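You operate a simulated robot arm through the tools that you are given. There is no shell and no other tool.

You run a simulated robot arm. Do the job below in one go: nothing can be reset, and whatever is moved stays where it is left.

TASK
Plug in the desk lamp and light it, shade tilted up.
Fine: white socket off before the black plug goes in, on after it; the lamp's own switch on.

The check looks at the end state, three seconds after you hand in, the way a careful person would. Anything else that was tipped, shoved, dropped, spilled or broken makes it a failure.

THE ROBOT
A 7-joint arm with a fingered hand, fixed in place. Base frame: the origin is at the foot of the arm, x ahead of it, y to its left, z up; the work surface is at about z = 0.74. Readings come in m, rad, newtons and seconds.
Its first joint turns from -2.897 to 2.897 rad. Payload 3.7 kg.
Tool frame: the origin (TCP) lies between the finger pads and is the grasp point; the fingertips stand 0.025 m ahead of it; z points along the fingers, y is the line along which they close. Largest opening 0.088 m; the body of the gripper starts 0.029 m behind the TCP. The gripper is a hand of 5 fingers: y runs from the thumb to the fingers, the wrist lies at [-0.013, -0.106, -0.174] in the tool frame, and closing takes about 1.5 s.
Orientation is told as [roll, pitch, yaw] about the base's x, y, z axes, in that order, counted from this pose: with the fingers straight down and the wrist toward the robot, the tool's x, y and z point along [0, 1, 0], [1, 0, 0] and [0, 0, -1] of the base frame.

THE INTERFACE
- The arm moves only by the tool arm_command. Its argument "rows" is one flat list of numbers, 7 for each row, row after row: the shift along the tool's x, y, z in units of 150 mm (1.0 is 150 mm), then the turn, a rotation vector about the tool's x, y, z in units of 60 degrees (1.0 is 60 degrees), then the closure, from 0 (fully open) to 1 (shut). In form: [tx, ty, tz, ax, ay, az, jaw, tx, ty, tz, ax, ay, az, jaw, ...]. A call has 1 to 20 rows; each row is the pose to reach, as a shift and turn from the pose commanded when the call began, along the tool's axes at that moment. A call with a number of a shift or a turn outside -1 to 1 is refused whole. Rows are played at 5 a second. More than 0.05 m and 0.15 rad between two rows, or a gripper value outside its range, and nothing of the call is played. Where a pose cannot be reached the arm comes as near as it can. A force on the tool above 90 N (or 10 N above the force at the start of the call, whichever is more), or a blocked arm, ends the call early, and 0.2 s more pass. Each finger travels about 0.108 m/s and halts on what it meets, pressing with about 32 N; the grip force reading is that of the motor and also rises with nothing between the fingers. The clock runs only during rows and for 0.2 s after the last one: add rows that repeat a pose to give the fingers time. It gives the time, the measured TCP pose, the force on the tool (base axes), the opening and the grip force at its end, in the units of the frame above (readings bear some noise), with the torque about the TCP (base axes, N m) and any sound that the robot's microphone picked up.
- Cameras (640 x 400 px; columns grow to the right, rows downward): "scene" is fixed at [0.406, -0.4818, 1.4656]; the picture's right is [1.00, 0.10, 0.00], its down [0.03, -0.31, -0.95] and it looks along [-0.09, 0.94, -0.32] (base axes); focal length 365 px, centre (320, 200). "wrist" rides on the gripper at [0.059, -0.079, -0.105] in the tool frame; the picture's right is [-0.73, 0.32, -0.61], its down [-0.62, -0.68, 0.38] and it looks along [-0.29, 0.66, 0.70] (tool axes); focal length 234 px, centre (320, 200). There is no depth. A picture from a camera that has moved, and an enlarged one, comes with that camera's place and axes in the base frame and with its lens. The place of the scene camera against the robot may be out by one fixed shift of up to 0.025 m in any direction.
- snapshot(camera): a new picture of that camera. The clock stands still meanwhile.
- set_grasp(shape): the hand has 5 fingers and takes this shape, open, in about a second: jaw (thumb against the fingers, like two jaws); tri (thumb and two fingers); tip (a fingertip pinch); poke (one finger out to press); point (the index stretched); flat (the hand flat); cup (the hand cupped); fist (a fist). The gripper value then closes the fingers along that shape, each until it touches; the sizes above hold for jaw. It gives what a move gives, with no picture.
- zoom(camera, box): a new picture of the part [left, top, right, bottom] of that camera's present view, enlarged. The clock stands still meanwhile.
- hand_in(): hands the job in; it is judged then, once.

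Nothing tells you positions but the pictures and the camera data. Unless the task says otherwise, let go and move clear before handing in.

The tools are called after "Request:" as name(argument=value, ...) on one line, values as JSON. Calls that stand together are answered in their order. arm_command: Moves the arm, as the interface text tells. Its arguments: {"type":"object","properties":{"rows":{"type":"array"}},"required":["rows"]} The other tools are called the same way: set_grasp (shape) gives the hand a shape; snapshot (camera) takes a picture; zoom (camera, box) takes an enlarged picture of a part of a camera's view; hand_in () hands the job in.

At the start:

```text
time_s: 0.0
eef_pos: [0.2287, 0.3184, 1.2727]
orientation: [0.005, -0.007, 0.005]
force: [25.7, 117.6, 105.0]
ft_torque: [-12.74, 6.81, -4.84]
width: 0.0877
gripper_force: 0.1
shape: jaw
```

scene: 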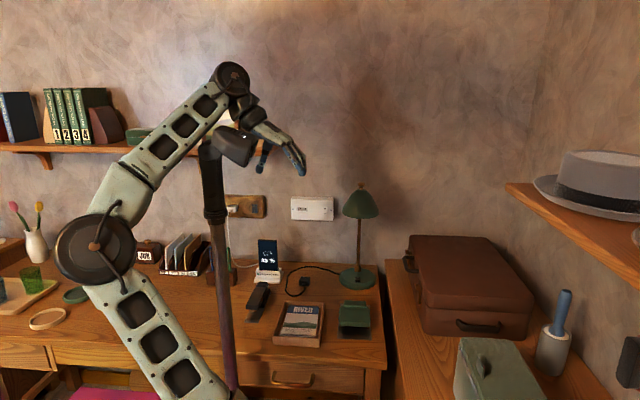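
wrist: 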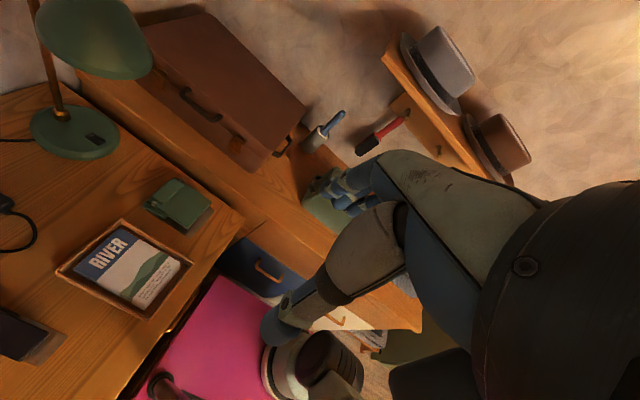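

I see a desk with a green lamp at its back right, a black plug lying on its cable in front of the lamp, and a white socket plate on the wall. I'll look closer at these before moving.

Request:
zoom(camera="scene", box=[220, 170, 400, 300])

Request:
zoom(camera="scene", box=[280, 185, 344, 225])

Request:
zoom(camera="scene", box=[280, 250, 392, 320])

Request:
zoom(camera="wrist", box=[0, 0, 240, 150])

```text
3.08 times, centred on (310, 235) of scene
camera zoom: at [0.406, -0.4818, 1.4656], right [1.0, 0.1, 0.0], down [0.03, -0.31, -0.95], along [-0.09, 0.94, -0.32], focal length 1122 px, centre (351, 92)
```

zoom: 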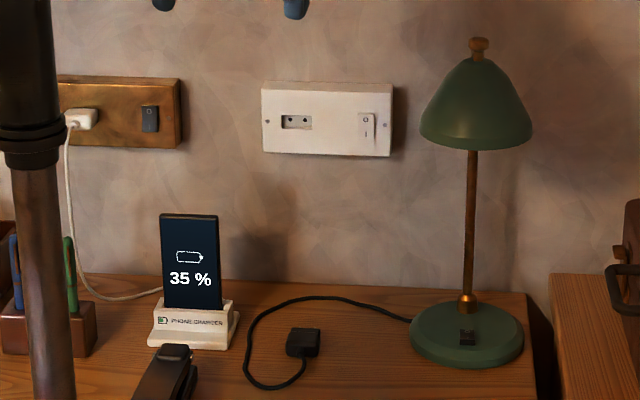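

```text
10.00 times, centred on (312, 205) of scene
camera zoom: at [0.406, -0.4818, 1.4656], right [1.0, 0.1, 0.0], down [0.03, -0.31, -0.95], along [-0.09, 0.94, -0.32], focal length 3648 px, centre (400, 150)
```

zoom: 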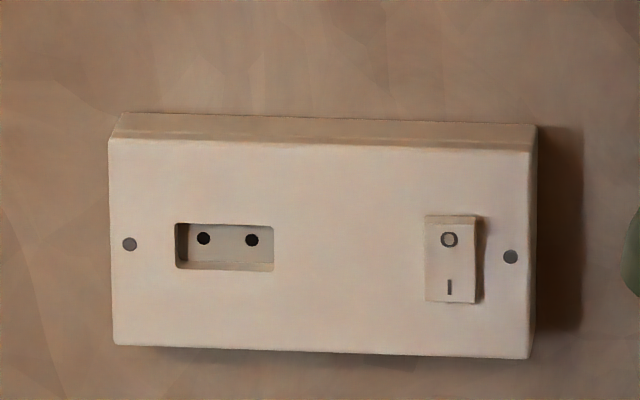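

```text
5.71 times, centred on (336, 285) of scene
camera zoom: at [0.406, -0.4818, 1.4656], right [1.0, 0.1, 0.0], down [0.03, -0.31, -0.95], along [-0.09, 0.94, -0.32], focal length 2084 px, centre (229, -286)
```

zoom: 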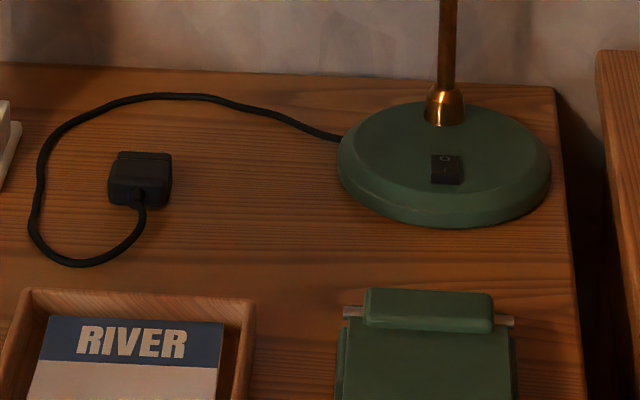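

```text
2.67 times, centred on (120, 75) of wrist
camera zoom: at [0.1496, 0.3771, 1.3781], right [0.32, -0.73, 0.61], down [-0.68, -0.62, -0.39], along [0.66, -0.28, -0.69], focal length 624 px, centre (853, 533)
```

zoom: 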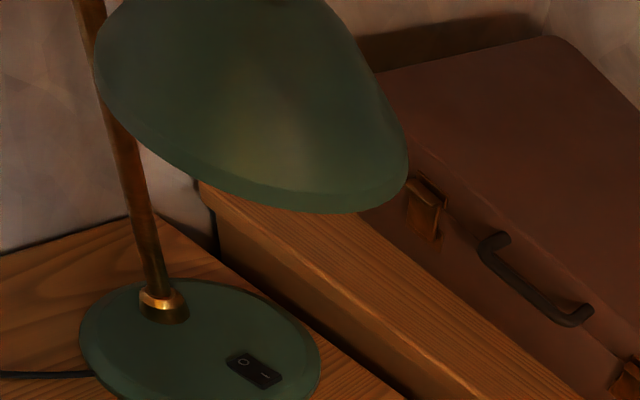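

The socket plate is on the back wall at roughly (0.21, 0.85, 0.98) with its rocker near x≈0.30. The plug lies near (0.24, 0.68, 0.75). I want tighter zooms on the rocker, the plug and the shade joint.

Request:
zoom(camera="scene", box=[317, 202, 333, 219])

Request:
zoom(camera="scene", box=[292, 270, 318, 294])

Request:
zoom(camera="scene", box=[335, 175, 390, 235])

Request:
zoom(camera="scene", box=[350, 273, 366, 286])

Request:
zoom(camera="scene", box=[295, 200, 311, 216])

```text
16.00 times, centred on (325, 210) of scene
camera zoom: at [0.406, -0.4818, 1.4656], right [1.0, 0.1, 0.0], down [0.03, -0.31, -0.95], along [-0.09, 0.94, -0.32], focal length 5836 px, centre (240, 32)
```

zoom: 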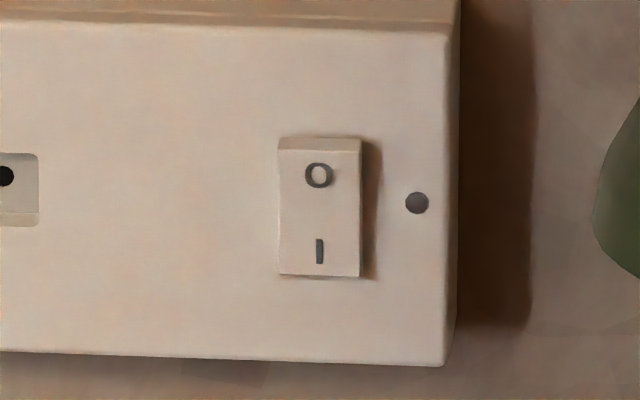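

```text
16.00 times, centred on (305, 282) of scene
camera zoom: at [0.406, -0.4818, 1.4656], right [1.0, 0.1, 0.0], down [0.03, -0.31, -0.95], along [-0.09, 0.94, -0.32], focal length 5836 px, centre (560, -1112)
```

zoom: 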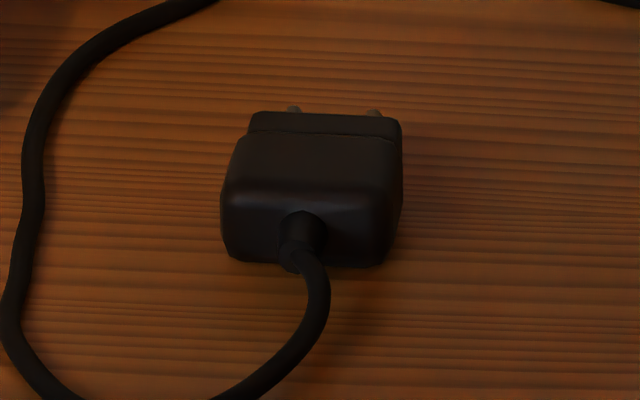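

```text
6.67 times, centred on (362, 205) of scene
camera zoom: at [0.406, -0.4818, 1.4656], right [1.0, 0.1, 0.0], down [0.03, -0.31, -0.95], along [-0.09, 0.94, -0.32], focal length 2432 px, centre (37, 167)
```

zoom: 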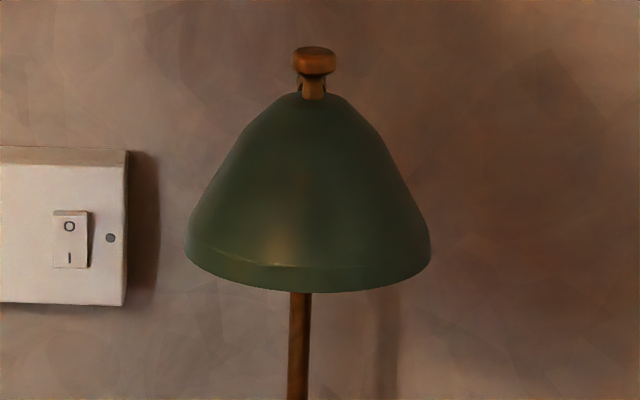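

```text
16.00 times, centred on (358, 280) of scene
camera zoom: at [0.406, -0.4818, 1.4656], right [1.0, 0.1, 0.0], down [0.03, -0.31, -0.95], along [-0.09, 0.94, -0.32], focal length 5836 px, centre (-288, -1072)
```

zoom: 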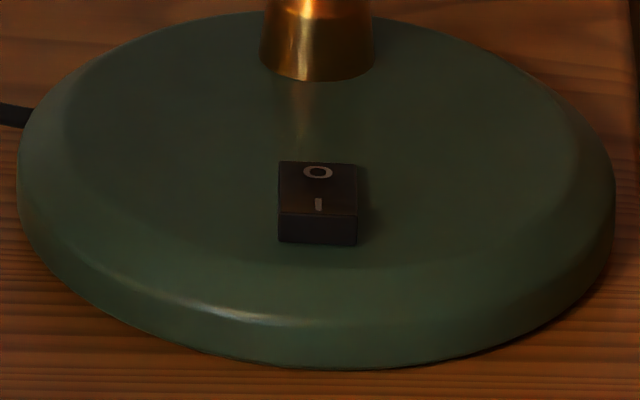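

```text
16.00 times, centred on (303, 208) of scene
camera zoom: at [0.406, -0.4818, 1.4656], right [1.0, 0.1, 0.0], down [0.03, -0.31, -0.95], along [-0.09, 0.94, -0.32], focal length 5836 px, centre (592, 72)
```

zoom: 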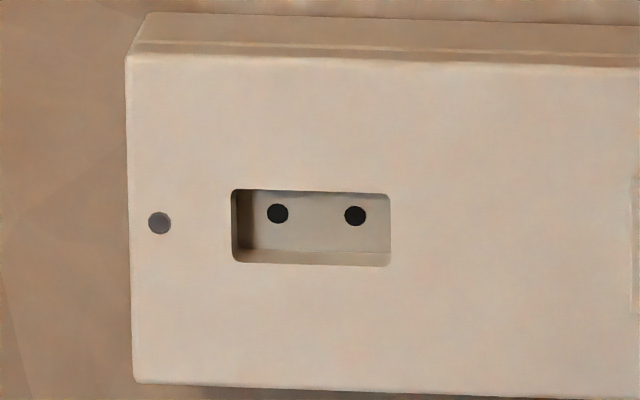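

The plug's pins point at the wall and the lamp switch has its O side pressed, so it is off. The wall rocker looks pressed at I, but I can't be sure from here. I'll swing the hand to about 45° and then 90° roll to view the socket and shade from closer.

Request:
arm_command(rows=[0.08, 0.01, 0.04, 0, 0.075, 0, 0, 0.16, 0.02, 0.08, 0, 0.15, 0, 0, 0.24, 0.03, 0.12, 0, 0.225, 0, 0, 0.32, 0.04, 0.16, 0, 0.3, 0, 0, 0.4, 0.05, 0.2, 0, 0.375, 0, 0, 0.48, 0.06, 0.24, 0, 0.45, 0, 0, 0.56, 0.07, 0.28, 0, 0.525, 0, 0, 0.64, 0.08, 0.32, 0, 0.6, 0, 0, 0.72, 0.09, 0.36, 0, 0.675, 0, 0, 0.8, 0.1, 0.4, 0, 0.75, 0, 0])

Request:
snapshot(camera="scene")

Request:
snapshot(camera="wrist")

```text
time_s: 2.0
eef_pos: [0.2855, 0.3766, 1.288]
orientation: [0.827, -0.016, -0.087]
force: [0.1, 0.3, 0.6]
ft_torque: [0.0, -0.02, 0.0]
width: 0.0878
gripper_force: 0.0
shape: jaw
stopped in row 10: the arm was blocked; the commanded pose is now the measured one
```

```text
taken
```

scene: 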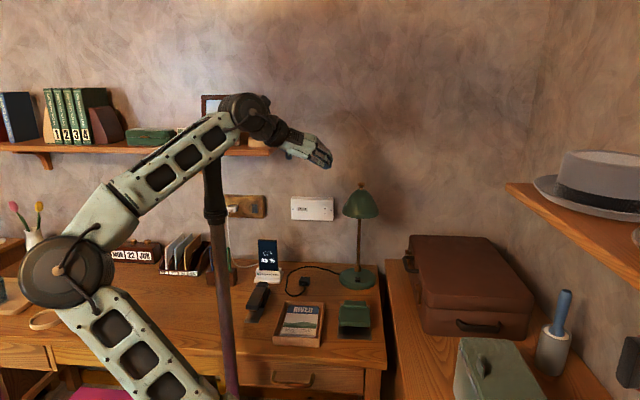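

```text
taken
camera wrist: at [0.2027, 0.3475, 1.401], right [0.24, -0.96, -0.12], down [-0.68, -0.08, -0.73], along [0.69, 0.26, -0.67], focal length 234 px, centre (320, 200)
```

wrist: 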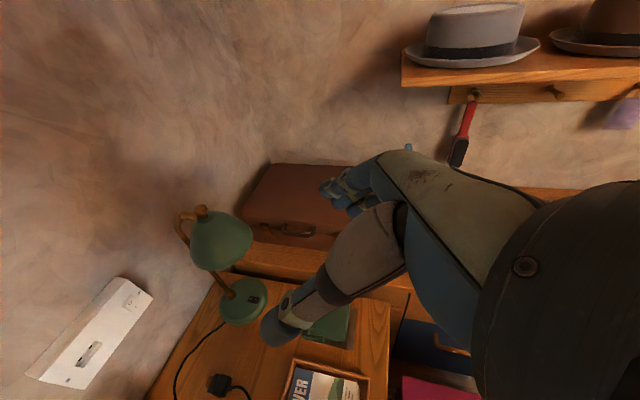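

The arm stopped short at about (0.286, 0.377, 1.288), probably near a joint limit. The wrist camera now sees the socket, shade and plug from the side, so I'll zoom in there.

Request:
zoom(camera="wrist", box=[20, 260, 180, 400])

Request:
zoom(camera="wrist", box=[160, 190, 280, 265])

Request:
zoom(camera="wrist", box=[110, 275, 150, 315])

Request:
zoom(camera="wrist", box=[200, 265, 280, 330])

```text
2.86 times, centred on (100, 330) of wrist
camera zoom: at [0.2027, 0.3475, 1.401], right [0.24, -0.96, -0.12], down [-0.68, -0.08, -0.73], along [0.69, 0.26, -0.67], focal length 669 px, centre (949, -171)
```

zoom: 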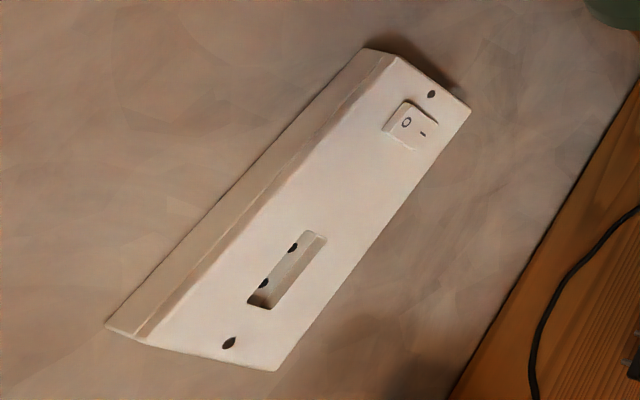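

```text
5.33 times, centred on (220, 228) of wrist
camera zoom: at [0.2027, 0.3475, 1.401], right [0.24, -0.96, -0.12], down [-0.68, -0.08, -0.73], along [0.69, 0.26, -0.67], focal length 1249 px, centre (853, 53)
```

zoom: 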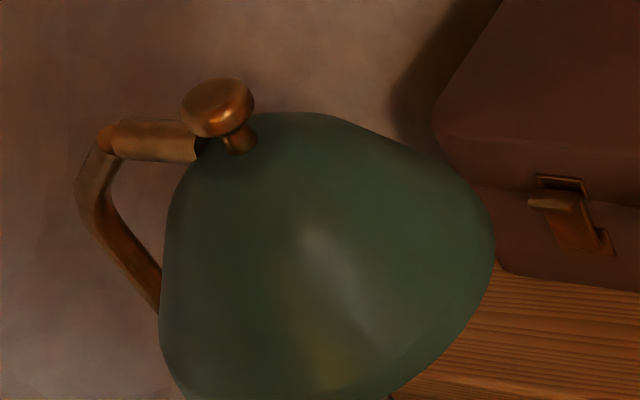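

```text
10.00 times, centred on (130, 295) of wrist
camera zoom: at [0.2027, 0.3475, 1.401], right [0.24, -0.96, -0.12], down [-0.68, -0.08, -0.73], along [0.69, 0.26, -0.67], focal length 2342 px, centre (2220, -750)
```

zoom: 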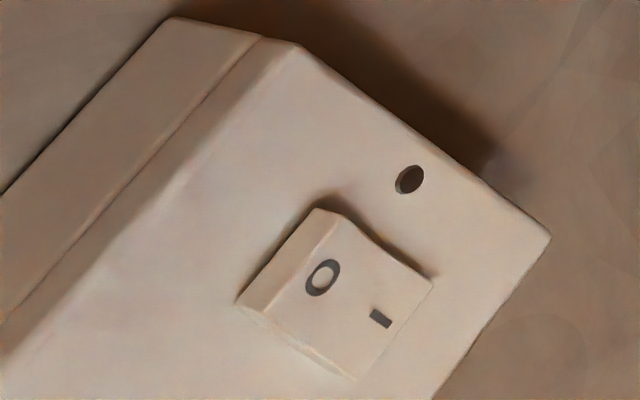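

```text
6.15 times, centred on (240, 298) of wrist
camera zoom: at [0.2027, 0.3475, 1.401], right [0.24, -0.96, -0.12], down [-0.68, -0.08, -0.73], along [0.69, 0.26, -0.67], focal length 1441 px, centre (812, -400)
```

zoom: 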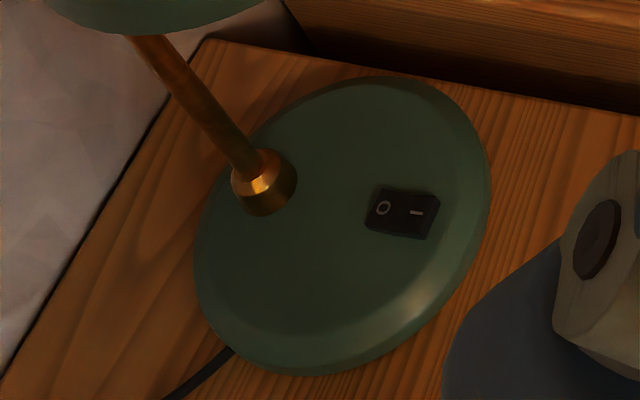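

The side view settles it: the wall rocker's O half is raised, so the socket is ON and must be switched off first. The lamp shade hangs on a bent neck with a knob on top. I'll set the poke shape and look at where the fingertip lies.

Request:
set_grasp(shape="poke")

Request:
zoom(camera="scene", box=[220, 90, 350, 180])

Request:
snapshot(camera="wrist")

```text
time_s: 2.9
eef_pos: [0.2857, 0.3781, 1.2874]
orientation: [0.828, -0.019, -0.09]
force: [-0.6, -0.3, -0.5]
ft_torque: [0.0, -0.01, 0.01]
width: 0.0
gripper_force: 0.0
shape: poke
```

```text
4.44 times, centred on (285, 135) of scene
camera zoom: at [0.406, -0.4818, 1.4656], right [1.0, 0.1, 0.0], down [0.03, -0.31, -0.95], along [-0.09, 0.94, -0.32], focal length 1621 px, centre (476, 489)
```

zoom: 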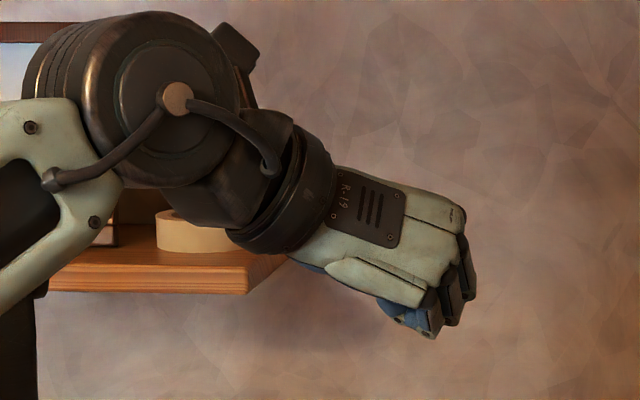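

```text
taken
camera wrist: at [0.2032, 0.3476, 1.4009], right [0.24, -0.96, -0.12], down [-0.68, -0.08, -0.73], along [0.69, 0.25, -0.67], focal length 234 px, centre (320, 200)
```

wrist: 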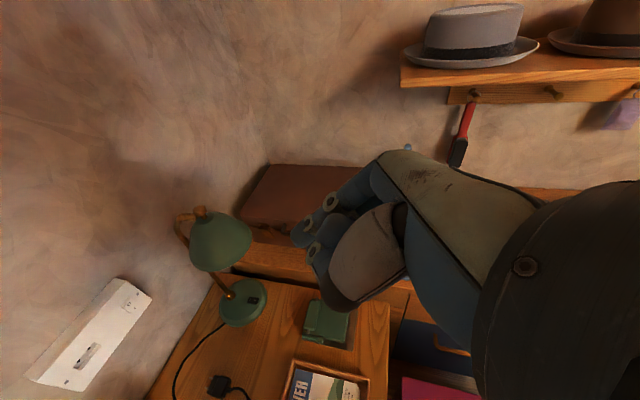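

The poke shape seems to curl most fingers, with the extended finger hard to make out. I'll zoom in on the hand in the wrist view.

Request:
zoom(camera="wrist", box=[260, 140, 460, 320])

Request:
zoom(camera="scene", box=[280, 120, 330, 165])

```text
2.22 times, centred on (360, 230) of wrist
camera zoom: at [0.2032, 0.3476, 1.4009], right [0.24, -0.96, -0.12], down [-0.68, -0.08, -0.73], along [0.69, 0.25, -0.67], focal length 520 px, centre (231, 133)
```

zoom: 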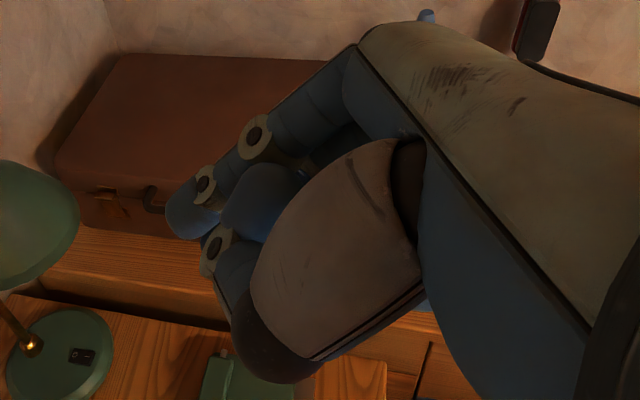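

```text
8.89 times, centred on (305, 142) of scene
camera zoom: at [0.406, -0.4818, 1.4656], right [1.0, 0.1, 0.0], down [0.03, -0.31, -0.95], along [-0.09, 0.94, -0.32], focal length 3242 px, centre (453, 711)
```

zoom: 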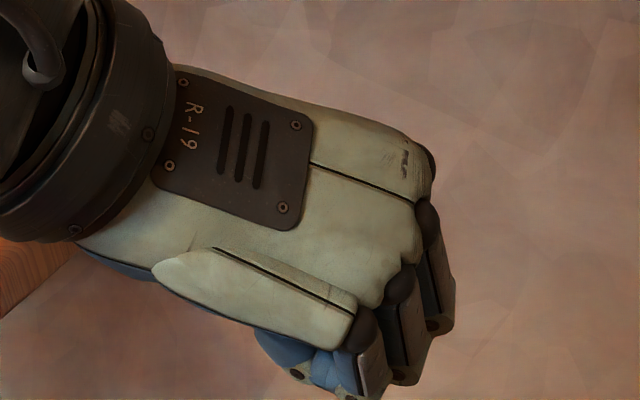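

The extended index fingertip sits close to the TCP line, about 25 mm ahead of it, so it will do for pressing. Next I'll advance along the fingers toward the wall while rolling closer to horizontal.

Request:
arm_command(rows=[0, 0, 0.1, 0.005, 0.04, 0, 0, 0, 0, 0.2, 0.01, 0.08, 0, 0, 0, 0, 0.3, 0.015, 0.12, 0, 0, 0, 0, 0.4, 0.02, 0.16, -0.003, 0, 0, 0, 0.5, 0.025, 0.2, -0.004, 0, 0, 0, 0.6, 0.03, 0.24, -0.005, 0, 0, 0, 0.7, 0.035, 0.28, -0.006, 0, 0, 0, 0.8, 0.04, 0.32, -0.007, 0, 0, 0, 0.9, 0.0445, 0.355, -0.007, 0, 0, 0, 1.0, 0.0445, 0.355, -0.007, 0])

Request:
snapshot(camera="wrist")

Request:
snapshot(camera="scene")

```text
time_s: 4.0
eef_pos: [0.3256, 0.3761, 1.3009]
orientation: [1.129, -0.01, -0.15]
force: [0.4, -0.2, -0.5]
ft_torque: [0.02, -0.01, 0.01]
width: 0.0001
gripper_force: 0.1
shape: poke
stopped in row 5: the arm was blocked; the commanded pose is now the measured one
```

```text
taken
camera wrist: at [0.2359, 0.3192, 1.3988], right [0.2, -0.9, -0.39], down [-0.65, 0.18, -0.74], along [0.73, 0.4, -0.55], focal length 234 px, centre (320, 200)
```

wrist: 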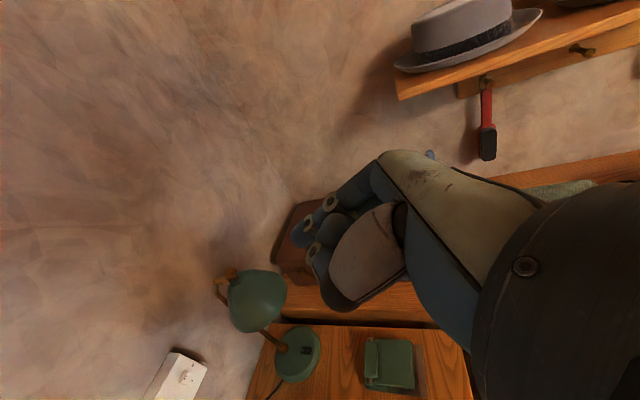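

```text
taken
```

scene: 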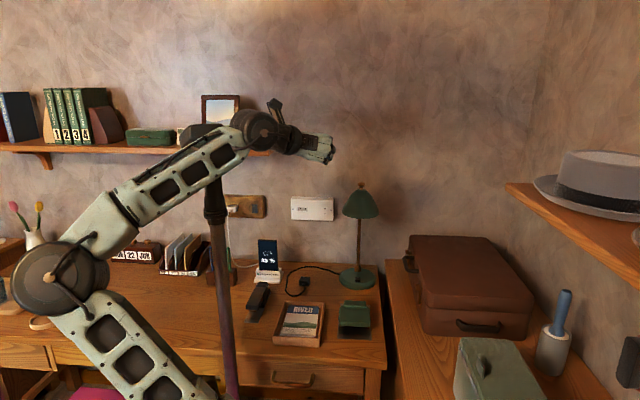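

The arm was blocked again even though the tool reads no force. I suspect the dark vertical pole in the scene is touching the forearm, so I'll look at it closely.

Request:
zoom(camera="scene", box=[150, 90, 310, 240])

Request:
zoom(camera="scene", box=[100, 180, 300, 400])

```text
2.67 times, centred on (230, 165) of scene
camera zoom: at [0.406, -0.4818, 1.4656], right [1.0, 0.1, 0.0], down [0.03, -0.31, -0.95], along [-0.09, 0.94, -0.32], focal length 973 px, centre (560, 293)
```

zoom: 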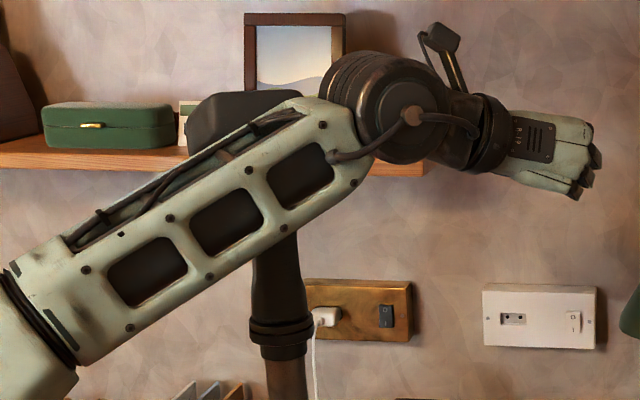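

```text
1.82 times, centred on (200, 290) of scene
camera zoom: at [0.406, -0.4818, 1.4656], right [1.0, 0.1, 0.0], down [0.03, -0.31, -0.95], along [-0.09, 0.94, -0.32], focal length 663 px, centre (538, 36)
```

zoom: 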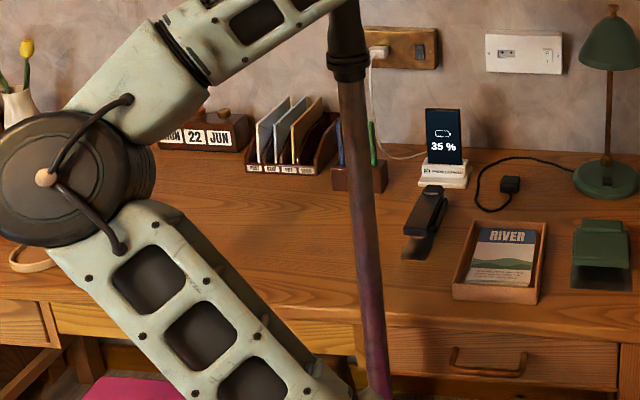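

A dark stand with a box-shaped head stands behind the forearm, at roughly (0.1, 0.25) and up to z≈1.37. It appears to be what stopped the arm. I'll back off straight up and away from it, then check whether it moved.

Request:
arm_command(rows=[0.09, 0.03, -0.0425, 0, 0, 0, 0, 0.18, 0.06, -0.085, 0, 0, 0, 0, 0.27, 0.09, -0.1275, 0, 0, 0, 0, 0.36, 0.12, -0.17, 0, 0, 0, 0, 0.45, 0.15, -0.2125, 0, 0, 0, 0, 0.54, 0.18, -0.255, 0, 0, 0, 0, 0.63, 0.21, -0.2975, 0, 0, 0, 0, 0.72, 0.24, -0.34, 0, 0, 0, 0])

Request:
snapshot(camera="scene")

Request:
zoom(camera="scene", box=[130, 60, 340, 240])

Request:
snapshot(camera="wrist")

```text
time_s: 5.8
eef_pos: [0.3588, 0.368, 1.4198]
orientation: [1.13, -0.014, -0.151]
force: [1.0, -0.5, -0.3]
ft_torque: [0.04, 0.0, -0.01]
width: 0.0
gripper_force: 0.1
shape: poke
```

```text
taken
```

scene: 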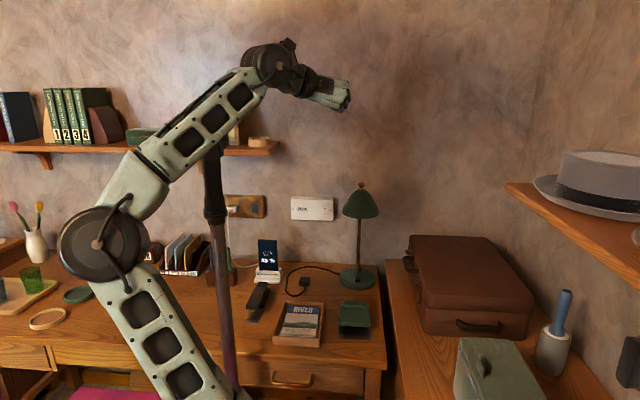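

```text
2.22 times, centred on (235, 150) of scene
camera zoom: at [0.406, -0.4818, 1.4656], right [1.0, 0.1, 0.0], down [0.03, -0.31, -0.95], along [-0.09, 0.94, -0.32], focal length 811 px, centre (509, 311)
```

zoom: 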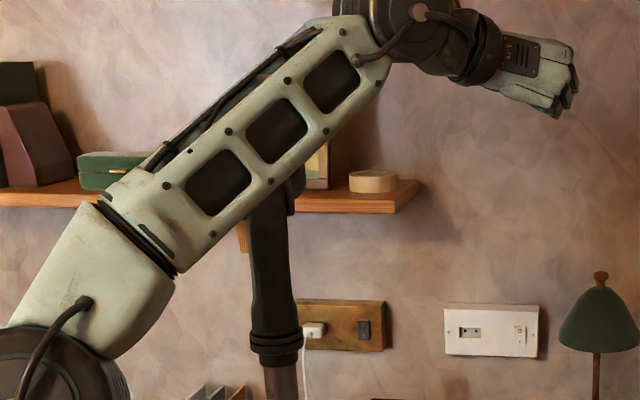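

```text
taken
camera wrist: at [0.27, 0.3125, 1.5185], right [0.2, -0.9, -0.39], down [-0.65, 0.18, -0.74], along [0.73, 0.4, -0.55], focal length 234 px, centre (320, 200)
```

wrist: 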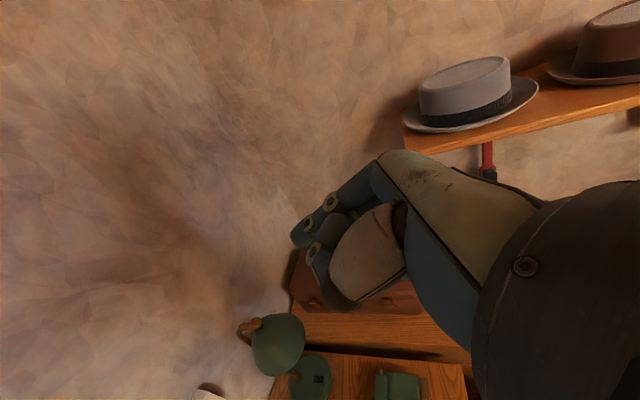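

The stand's collar is at the same pixel as before, so it hasn't been shoved. Its head is hidden by the forearm, so I'll lift the arm higher to get a clear view of it.

Request:
arm_command(rows=[0.1, 0, -0.047, 0, 0, 0, 0, 0.2, 0, -0.094, 0, 0, 0, 0, 0.3, 0, -0.141, 0, 0, 0, 0, 0.4, 0, -0.188, 0, 0, 0, 0, 0.5, 0, -0.235, 0, 0, 0, 0, 0.6, 0, -0.282, 0, 0, 0, 0, 0.7, 0, -0.329, 0, 0, 0, 0, 0.8, 0, -0.376, 0, 0, 0, 0, 0.9, 0, -0.427, 0, 0, 0, 0])

Request:
snapshot(camera="scene")

Request:
zoom(camera="scene", box=[150, 90, 310, 240])

```text
time_s: 7.8
eef_pos: [0.3569, 0.3701, 1.5715]
orientation: [1.131, -0.013, -0.15]
force: [-0.8, 0.1, -0.7]
ft_torque: [0.01, -0.01, 0.01]
width: 0.0
gripper_force: 0.2
shape: poke
```

```text
taken
```

scene: 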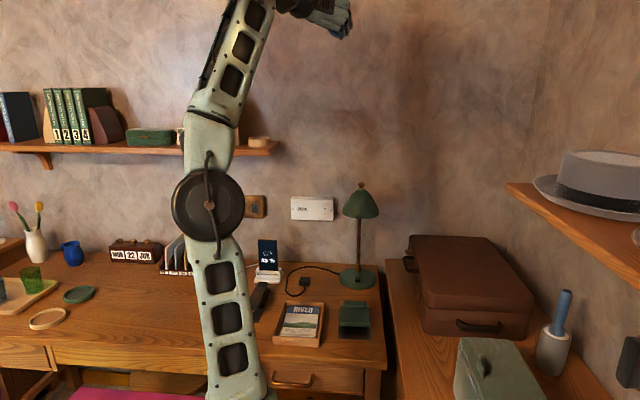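

```text
2.67 times, centred on (230, 165) of scene
camera zoom: at [0.406, -0.4818, 1.4656], right [1.0, 0.1, 0.0], down [0.03, -0.31, -0.95], along [-0.09, 0.94, -0.32], focal length 973 px, centre (560, 293)
```

zoom: 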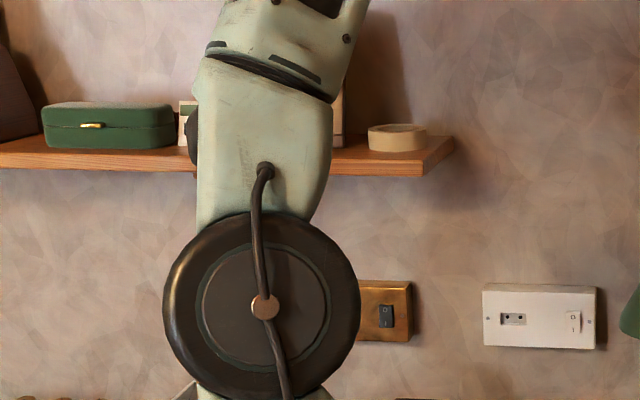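

The arm now covers the stand entirely, and its foot is at the same place in the image as the shoulder, so it may be robot structure. I'll swing the arm to the right to look at the stand unobstructed.

Request:
arm_command(rows=[-0.047, 0.101, -0.1, 0, 0, 0, 0, -0.094, 0.202, -0.2, 0, 0, 0, 0, -0.142, 0.303, -0.302, 0, 0, 0, 0, -0.189, 0.404, -0.402, 0, 0, 0, 0, -0.236, 0.506, -0.503, 0, 0, 0, 0, -0.283, 0.607, -0.604, 0, 0, 0, 0, -0.331, 0.708, -0.704, 0, 0, 0, 0, -0.378, 0.809, -0.805, 0, 0, 0, 0])

Request:
snapshot(camera="scene")

Request:
zoom(camera="scene", box=[130, 90, 340, 240])

```text
time_s: 9.6
eef_pos: [0.4568, 0.2204, 1.5733]
orientation: [1.129, -0.014, -0.15]
force: [1.0, 0.2, -1.0]
ft_torque: [0.01, 0.01, -0.02]
width: 0.0
gripper_force: 0.0
shape: poke
```

```text
taken
```

scene: 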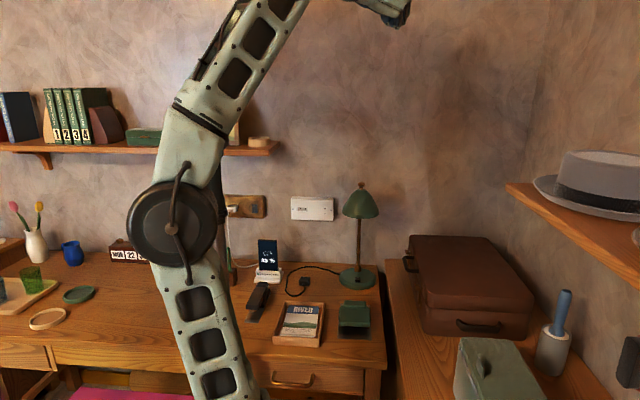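

```text
2.67 times, centred on (235, 165) of scene
camera zoom: at [0.406, -0.4818, 1.4656], right [1.0, 0.1, 0.0], down [0.03, -0.31, -0.95], along [-0.09, 0.94, -0.32], focal length 973 px, centre (547, 293)
```

zoom: 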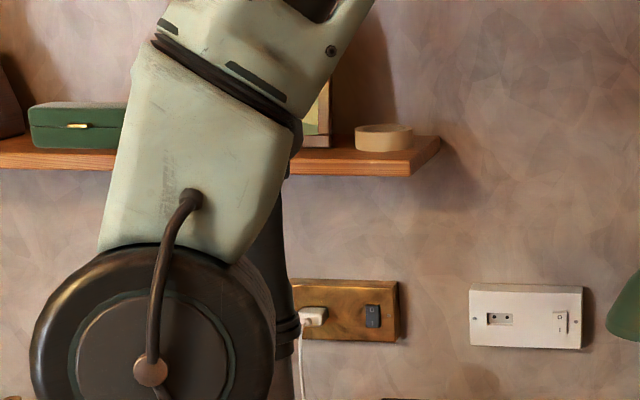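

The stand is still hidden behind the elbow. I'll lower the hand on the right side, well away from the stand, so the forearm drops below its head.

Request:
arm_command(rows=[-0.121, 0.018, 0.037, 0, 0, 0, 0, -0.242, 0.036, 0.0735, 0, 0, 0, 0, -0.363, 0.054, 0.11, 0, 0, 0, 0, -0.484, 0.072, 0.147, 0, 0, 0, 0, -0.604, 0.089, 0.184, 0, 0, 0, 0, -0.725, 0.107, 0.22, 0, 0, 0, 0, -0.846, 0.125, 0.257, 0, 0, 0, 0, -0.967, 0.143, 0.294, 0, 0, 0, 0])

Request:
arm_command(rows=[-0.121, 0.018, 0.037, 0, 0, 0, 0, -0.242, 0.036, 0.0735, 0, 0, 0, 0, -0.363, 0.054, 0.11, 0, 0, 0, 0, -0.484, 0.072, 0.147, 0, 0, 0, 0, -0.604, 0.089, 0.184, 0, 0, 0, 0, -0.725, 0.107, 0.22, 0, 0, 0, 0, -0.846, 0.125, 0.257, 0, 0, 0, 0, -0.967, 0.143, 0.294, 0, 0, 0, 0])

Request:
snapshot(camera="scene")

Request:
snapshot(camera="wrist")

```text
time_s: 11.4
eef_pos: [0.4786, 0.196, 1.4236]
orientation: [1.13, -0.012, -0.151]
force: [-0.2, -0.1, 0.7]
ft_torque: [-0.02, 0.0, -0.02]
width: 0.0
gripper_force: 0.1
shape: poke
```

```text
time_s: 13.2
eef_pos: [0.4961, 0.1699, 1.2724]
orientation: [1.131, -0.011, -0.15]
force: [-0.1, 0.0, -0.9]
ft_torque: [-0.02, -0.05, -0.02]
width: 0.0
gripper_force: 0.0
shape: poke
```

```text
taken
```

scene: 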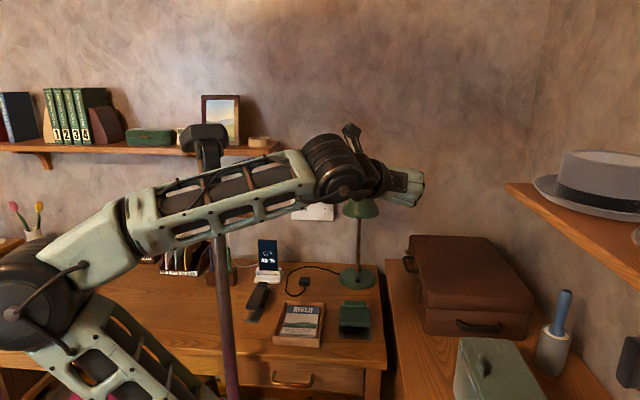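

```text
taken
camera wrist: at [0.4068, 0.1146, 1.3707], right [0.2, -0.9, -0.39], down [-0.65, 0.18, -0.74], along [0.73, 0.4, -0.55], focal length 234 px, centre (320, 200)
```

wrist: 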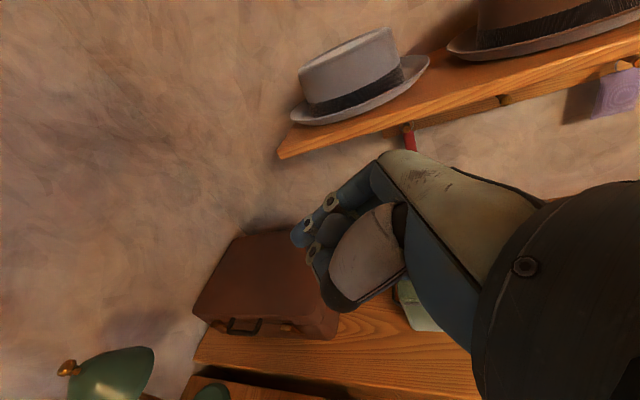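

The stand's head is now visible above the forearm. I'll zoom in on it and on the pole.

Request:
zoom(camera="scene", box=[160, 100, 270, 190])

Request:
zoom(camera="scene", box=[150, 220, 320, 400])

```text
4.44 times, centred on (215, 145) of scene
camera zoom: at [0.406, -0.4818, 1.4656], right [1.0, 0.1, 0.0], down [0.03, -0.31, -0.95], along [-0.09, 0.94, -0.32], focal length 1621 px, centre (787, 444)
```

zoom: 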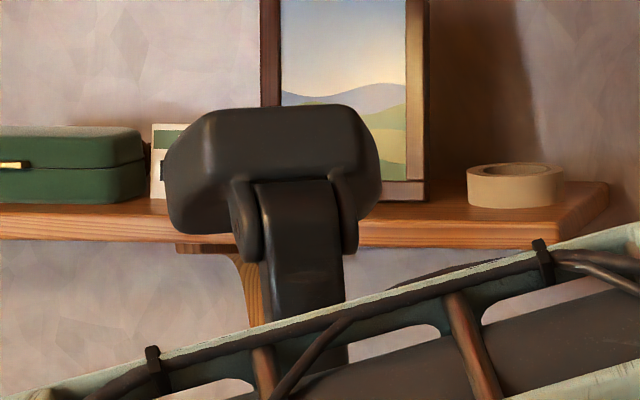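

```text
2.22 times, centred on (235, 310) of scene
camera zoom: at [0.406, -0.4818, 1.4656], right [1.0, 0.1, 0.0], down [0.03, -0.31, -0.95], along [-0.09, 0.94, -0.32], focal length 811 px, centre (509, -44)
```

zoom: 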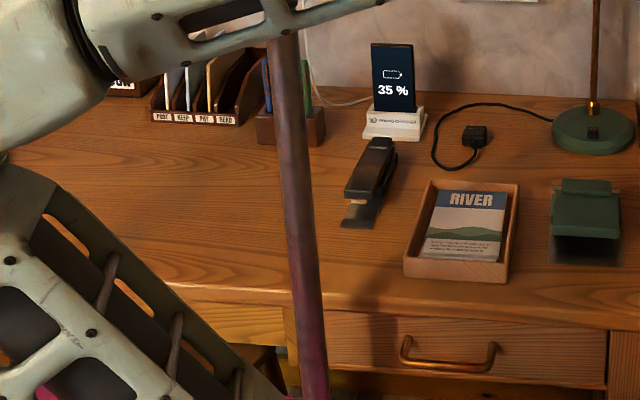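

The object is a camera-like head on a mast, its collar unmoved since the start. I'll keep the forearm on its right side and approach the desk from there in small steps, watching for contact.

Request:
arm_command(rows=[0.029, -0.035, 0.12, 0, 0, 0, 0, 0.058, -0.071, 0.24, 0, 0, 0, 0, 0.087, -0.106, 0.361, 0, 0, 0, 0, 0.115, -0.142, 0.481, 0, 0, 0, 0, 0.144, -0.177, 0.601, 0, 0, 0, 0, 0.173, -0.213, 0.721, 0, 0, 0, 0, 0.202, -0.248, 0.842, 0, 0, 0, 0, 0.231, -0.284, 0.962, 0, 0, 0, 0])

Request:
snapshot(camera="scene")

Request:
snapshot(camera="wrist")

```text
time_s: 15.0
eef_pos: [0.4755, 0.3211, 1.2411]
orientation: [1.13, -0.011, -0.15]
force: [1.2, -0.4, 0.1]
ft_torque: [-0.02, 0.0, 0.03]
width: 0.0
gripper_force: 0.1
shape: poke
```

```text
taken
```

scene: 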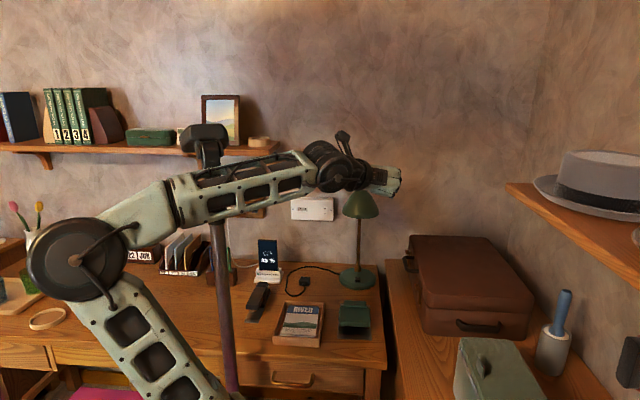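

```text
taken
camera wrist: at [0.3868, 0.2648, 1.339], right [0.2, -0.9, -0.39], down [-0.65, 0.18, -0.74], along [0.73, 0.4, -0.55], focal length 234 px, centre (320, 200)
```

wrist: 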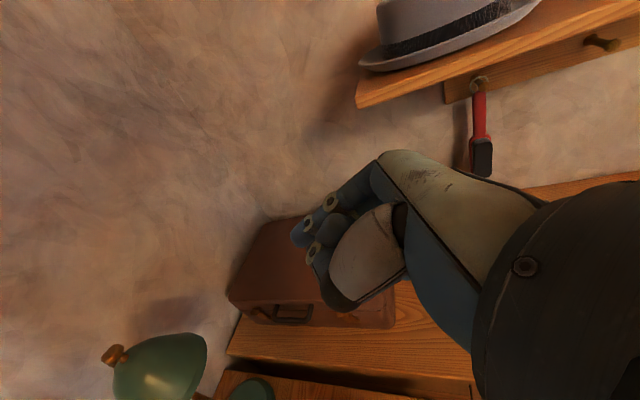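

That worked without contact, with the mast head unchanged. I'll go on toward the gap between lamp and socket in the same careful way.

Request:
arm_command(rows=[0.019, -0.078, 0.099, 0, 0, 0, 0, 0.038, -0.157, 0.198, 0, 0, 0, 0, 0.057, -0.235, 0.297, 0, 0, 0, 0, 0.076, -0.313, 0.397, 0, 0, 0, 0, 0.095, -0.392, 0.496, 0, 0, 0, 0, 0.114, -0.47, 0.595, 0, 0, 0, 0, 0.133, -0.549, 0.694, 0, 0, 0, 0, 0.152, -0.627, 0.793, 0, 0, 0, 0])

Request:
snapshot(camera="scene")

Request:
snapshot(camera="wrist")

```text
time_s: 16.8
eef_pos: [0.4148, 0.4361, 1.2154]
orientation: [1.142, 0.003, -0.171]
force: [-0.5, -0.3, 0.5]
ft_torque: [-0.01, 0.01, -0.01]
width: 0.0
gripper_force: 0.0
shape: poke
```

```text
taken
```

scene: 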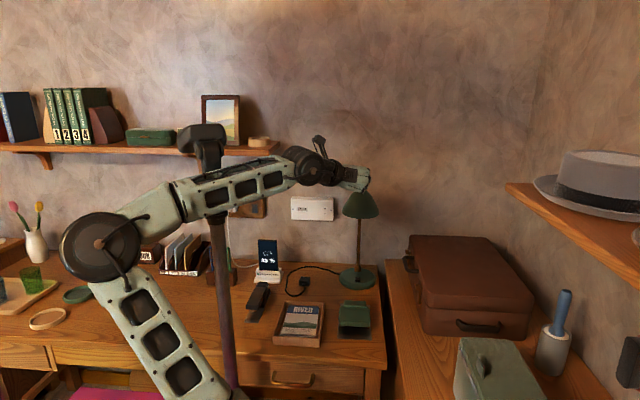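

```text
taken
camera wrist: at [0.3267, 0.3808, 1.3128], right [0.17, -0.9, -0.41], down [-0.66, 0.2, -0.72], along [0.73, 0.39, -0.56], focal length 234 px, centre (320, 200)
```

wrist: 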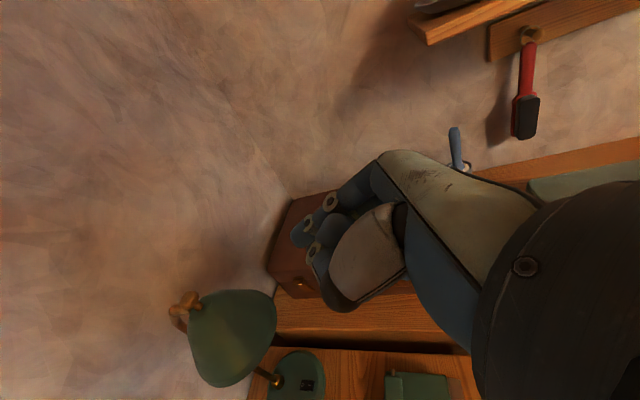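

The last move ended about 20 mm off target with a slight yaw, so the forearm may be touching the mast. I'll zoom on the head to compare it with the earlier picture.

Request:
zoom(camera="scene", box=[160, 100, 270, 190])

Request:
zoom(camera="scene", box=[150, 220, 320, 400])

```text
4.44 times, centred on (215, 145) of scene
camera zoom: at [0.406, -0.4818, 1.4656], right [1.0, 0.1, 0.0], down [0.03, -0.31, -0.95], along [-0.09, 0.94, -0.32], focal length 1621 px, centre (787, 444)
```

zoom: 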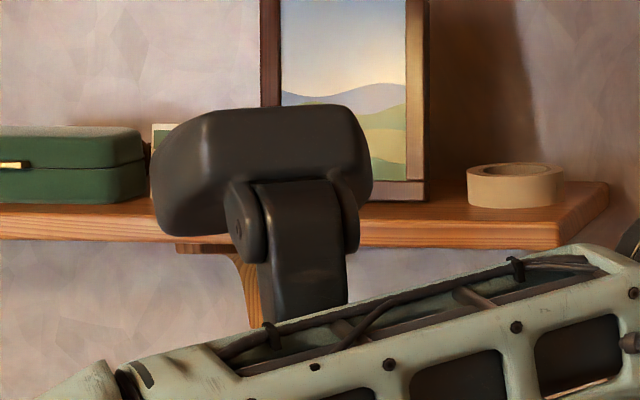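

```text
2.22 times, centred on (235, 310) of scene
camera zoom: at [0.406, -0.4818, 1.4656], right [1.0, 0.1, 0.0], down [0.03, -0.31, -0.95], along [-0.09, 0.94, -0.32], focal length 811 px, centre (509, -44)
```

zoom: 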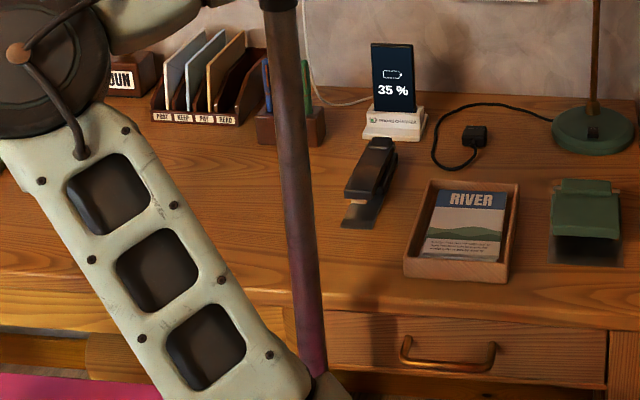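

The pole is unmoved, but the head has panned slightly, so it may be a gaze head or lightly touched. I'll take one more small step toward the target and see whether the arm is actually blocked.

Request:
arm_command(rows=[0.015, -0.059, 0.08, 0, 0, 0, 0, 0.031, -0.119, 0.159, 0, 0, 0, 0, 0.046, -0.178, 0.239, 0, 0, 0, 0, 0.062, -0.237, 0.319, 0, 0, 0, 0])

Request:
zoom(camera="scene", box=[160, 90, 390, 230])

```text
time_s: 17.6
eef_pos: [0.4406, 0.4128, 1.2428]
orientation: [1.221, 0.021, -0.278]
force: [-0.8, 0.1, -0.1]
ft_torque: [0.01, 0.0, -0.01]
width: 0.0
gripper_force: 0.0
shape: poke
stopped in row 3: the arm was blocked; the commanded pose is now the measured one
```

```text
2.78 times, centred on (275, 160) of scene
camera zoom: at [0.406, -0.4818, 1.4656], right [1.0, 0.1, 0.0], down [0.03, -0.31, -0.95], along [-0.09, 0.94, -0.32], focal length 1015 px, centre (445, 311)
```

zoom: 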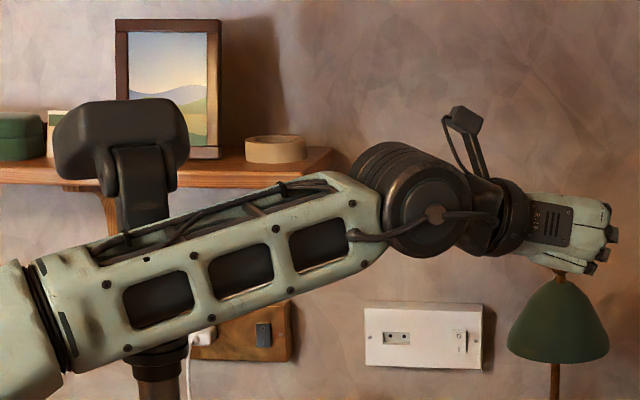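

The forearm is indeed stopped by the mast, because the elbow is swung to the left. The shoulder is near (0.235, -0.03, 0.77) and the mast near (0.11, 0.22), so I'll back off to the right, go up, and extend the arm over toward +y so the elbow stays clear.

Request:
arm_command(rows=[0.041, 0.087, -0.087, 0, 0, 0, 0, 0.083, 0.174, -0.173, 0, 0, 0, 0, 0.124, 0.261, -0.26, 0, 0, 0, 0, 0.228, 0.259, -0.298, 0, 0, 0, 0, 0.333, 0.256, -0.336, 0, 0, 0, 0, 0.437, 0.254, -0.374, 0, 0, 0, 0, 0.541, 0.252, -0.412, 0, 0, 0, 0, 0.646, 0.249, -0.451, 0, 0, 0, 0, 0.75, 0.247, -0.489, 0, 0, 0, 0])

Request:
snapshot(camera="scene")

```text
time_s: 19.6
eef_pos: [0.4708, 0.373, 1.3711]
orientation: [1.219, 0.017, -0.276]
force: [0.4, 0.8, -0.8]
ft_torque: [-0.02, -0.02, 0.0]
width: 0.0001
gripper_force: 0.0
shape: poke
```

```text
taken
```

scene: 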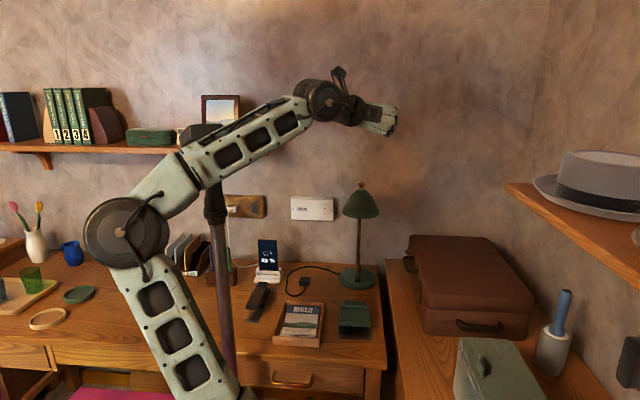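

The arm came free cleanly. Now I'll go up and outward so the arm nearly stretches, which should bring the elbow into line with the reach toward the desk.

Request:
arm_command(rows=[0.095, -0.039, 0.052, 0, 0, 0, 0, 0.19, -0.078, 0.105, 0, 0, 0, 0, 0.286, -0.117, 0.157, 0, 0, 0, 0, 0.381, -0.155, 0.209, 0, 0, 0, 0, 0.476, -0.194, 0.262, 0, 0, 0, 0, 0.571, -0.233, 0.314, 0, 0, 0, 0])

Request:
arm_command(rows=[0.095, -0.039, 0.052, 0, 0, 0, 0, 0.19, -0.078, 0.105, 0, 0, 0, 0, 0.286, -0.117, 0.157, 0, 0, 0, 0, 0.381, -0.155, 0.209, 0, 0, 0, 0, 0.476, -0.194, 0.262, 0, 0, 0, 0, 0.571, -0.233, 0.314, 0, 0, 0, 0])

Request:
snapshot(camera="scene")

```text
time_s: 21.0
eef_pos: [0.456, 0.4529, 1.4365]
orientation: [1.218, 0.02, -0.274]
force: [0.2, -0.5, -0.3]
ft_torque: [0.0, 0.03, -0.02]
width: 0.0
gripper_force: 0.1
shape: poke
```

```text
time_s: 22.4
eef_pos: [0.4449, 0.5378, 1.5001]
orientation: [1.217, 0.016, -0.276]
force: [-0.2, -0.8, -0.1]
ft_torque: [0.02, 0.0, -0.01]
width: 0.0002
gripper_force: 0.0
shape: poke
```

```text
taken
```

scene: 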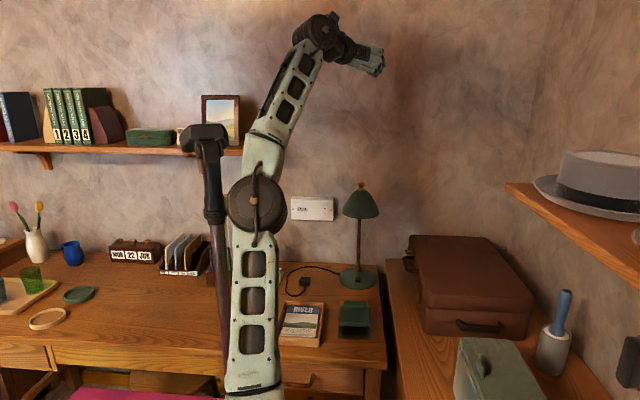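

The arm is now to the right of the mast with clear space between them. I'll come down toward the left of the lamp shade while turning the hand to yaw 0, roll ~1.4.

Request:
arm_command(rows=[-0.059, -0.097, 0.038, 0.025, 0.017, -0.008, 0, -0.117, -0.194, 0.076, 0.05, 0.035, -0.017, 0, -0.176, -0.29, 0.114, 0.075, 0.052, -0.025, 0, -0.235, -0.387, 0.152, 0.1, 0.069, -0.034, 0, -0.294, -0.484, 0.19, 0.126, 0.087, -0.042, 0, -0.352, -0.581, 0.227, 0.151, 0.104, -0.05, 0, -0.411, -0.678, 0.265, 0.176, 0.121, -0.059, 0, -0.47, -0.774, 0.303, 0.201, 0.138, -0.067, 0, -0.528, -0.871, 0.341, 0.226, 0.156, -0.076, 0, -0.587, -0.968, 0.379, 0.251, 0.173, -0.084, 0])

Request:
snapshot(camera="scene")

Request:
snapshot(camera="wrist")

```text
time_s: 23.4
eef_pos: [0.5176, 0.495, 1.4911]
orientation: [1.319, 0.044, -0.354]
force: [0.3, 0.3, 0.3]
ft_torque: [0.0, -0.01, -0.01]
width: 0.0005
gripper_force: 0.0
shape: poke
stopped in row 4: the arm was blocked; the commanded pose is now the measured one
```

```text
taken
```

scene: 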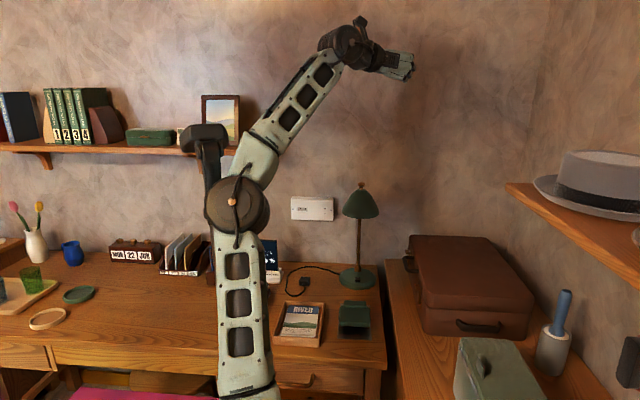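

```text
taken
camera wrist: at [0.4182, 0.4402, 1.5779], right [0.01, -0.82, -0.57], down [-0.59, 0.45, -0.67], along [0.8, 0.35, -0.48], focal length 234 px, centre (320, 200)
```

wrist: 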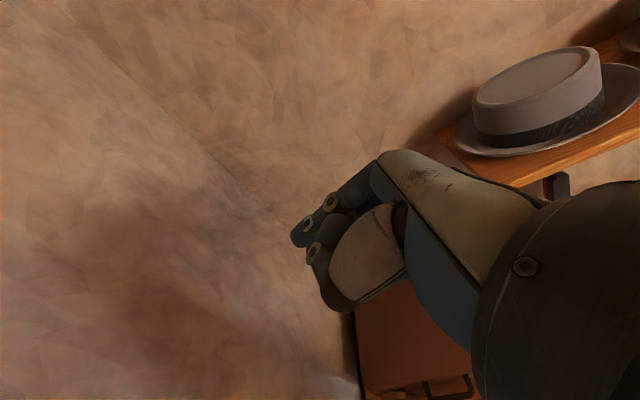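

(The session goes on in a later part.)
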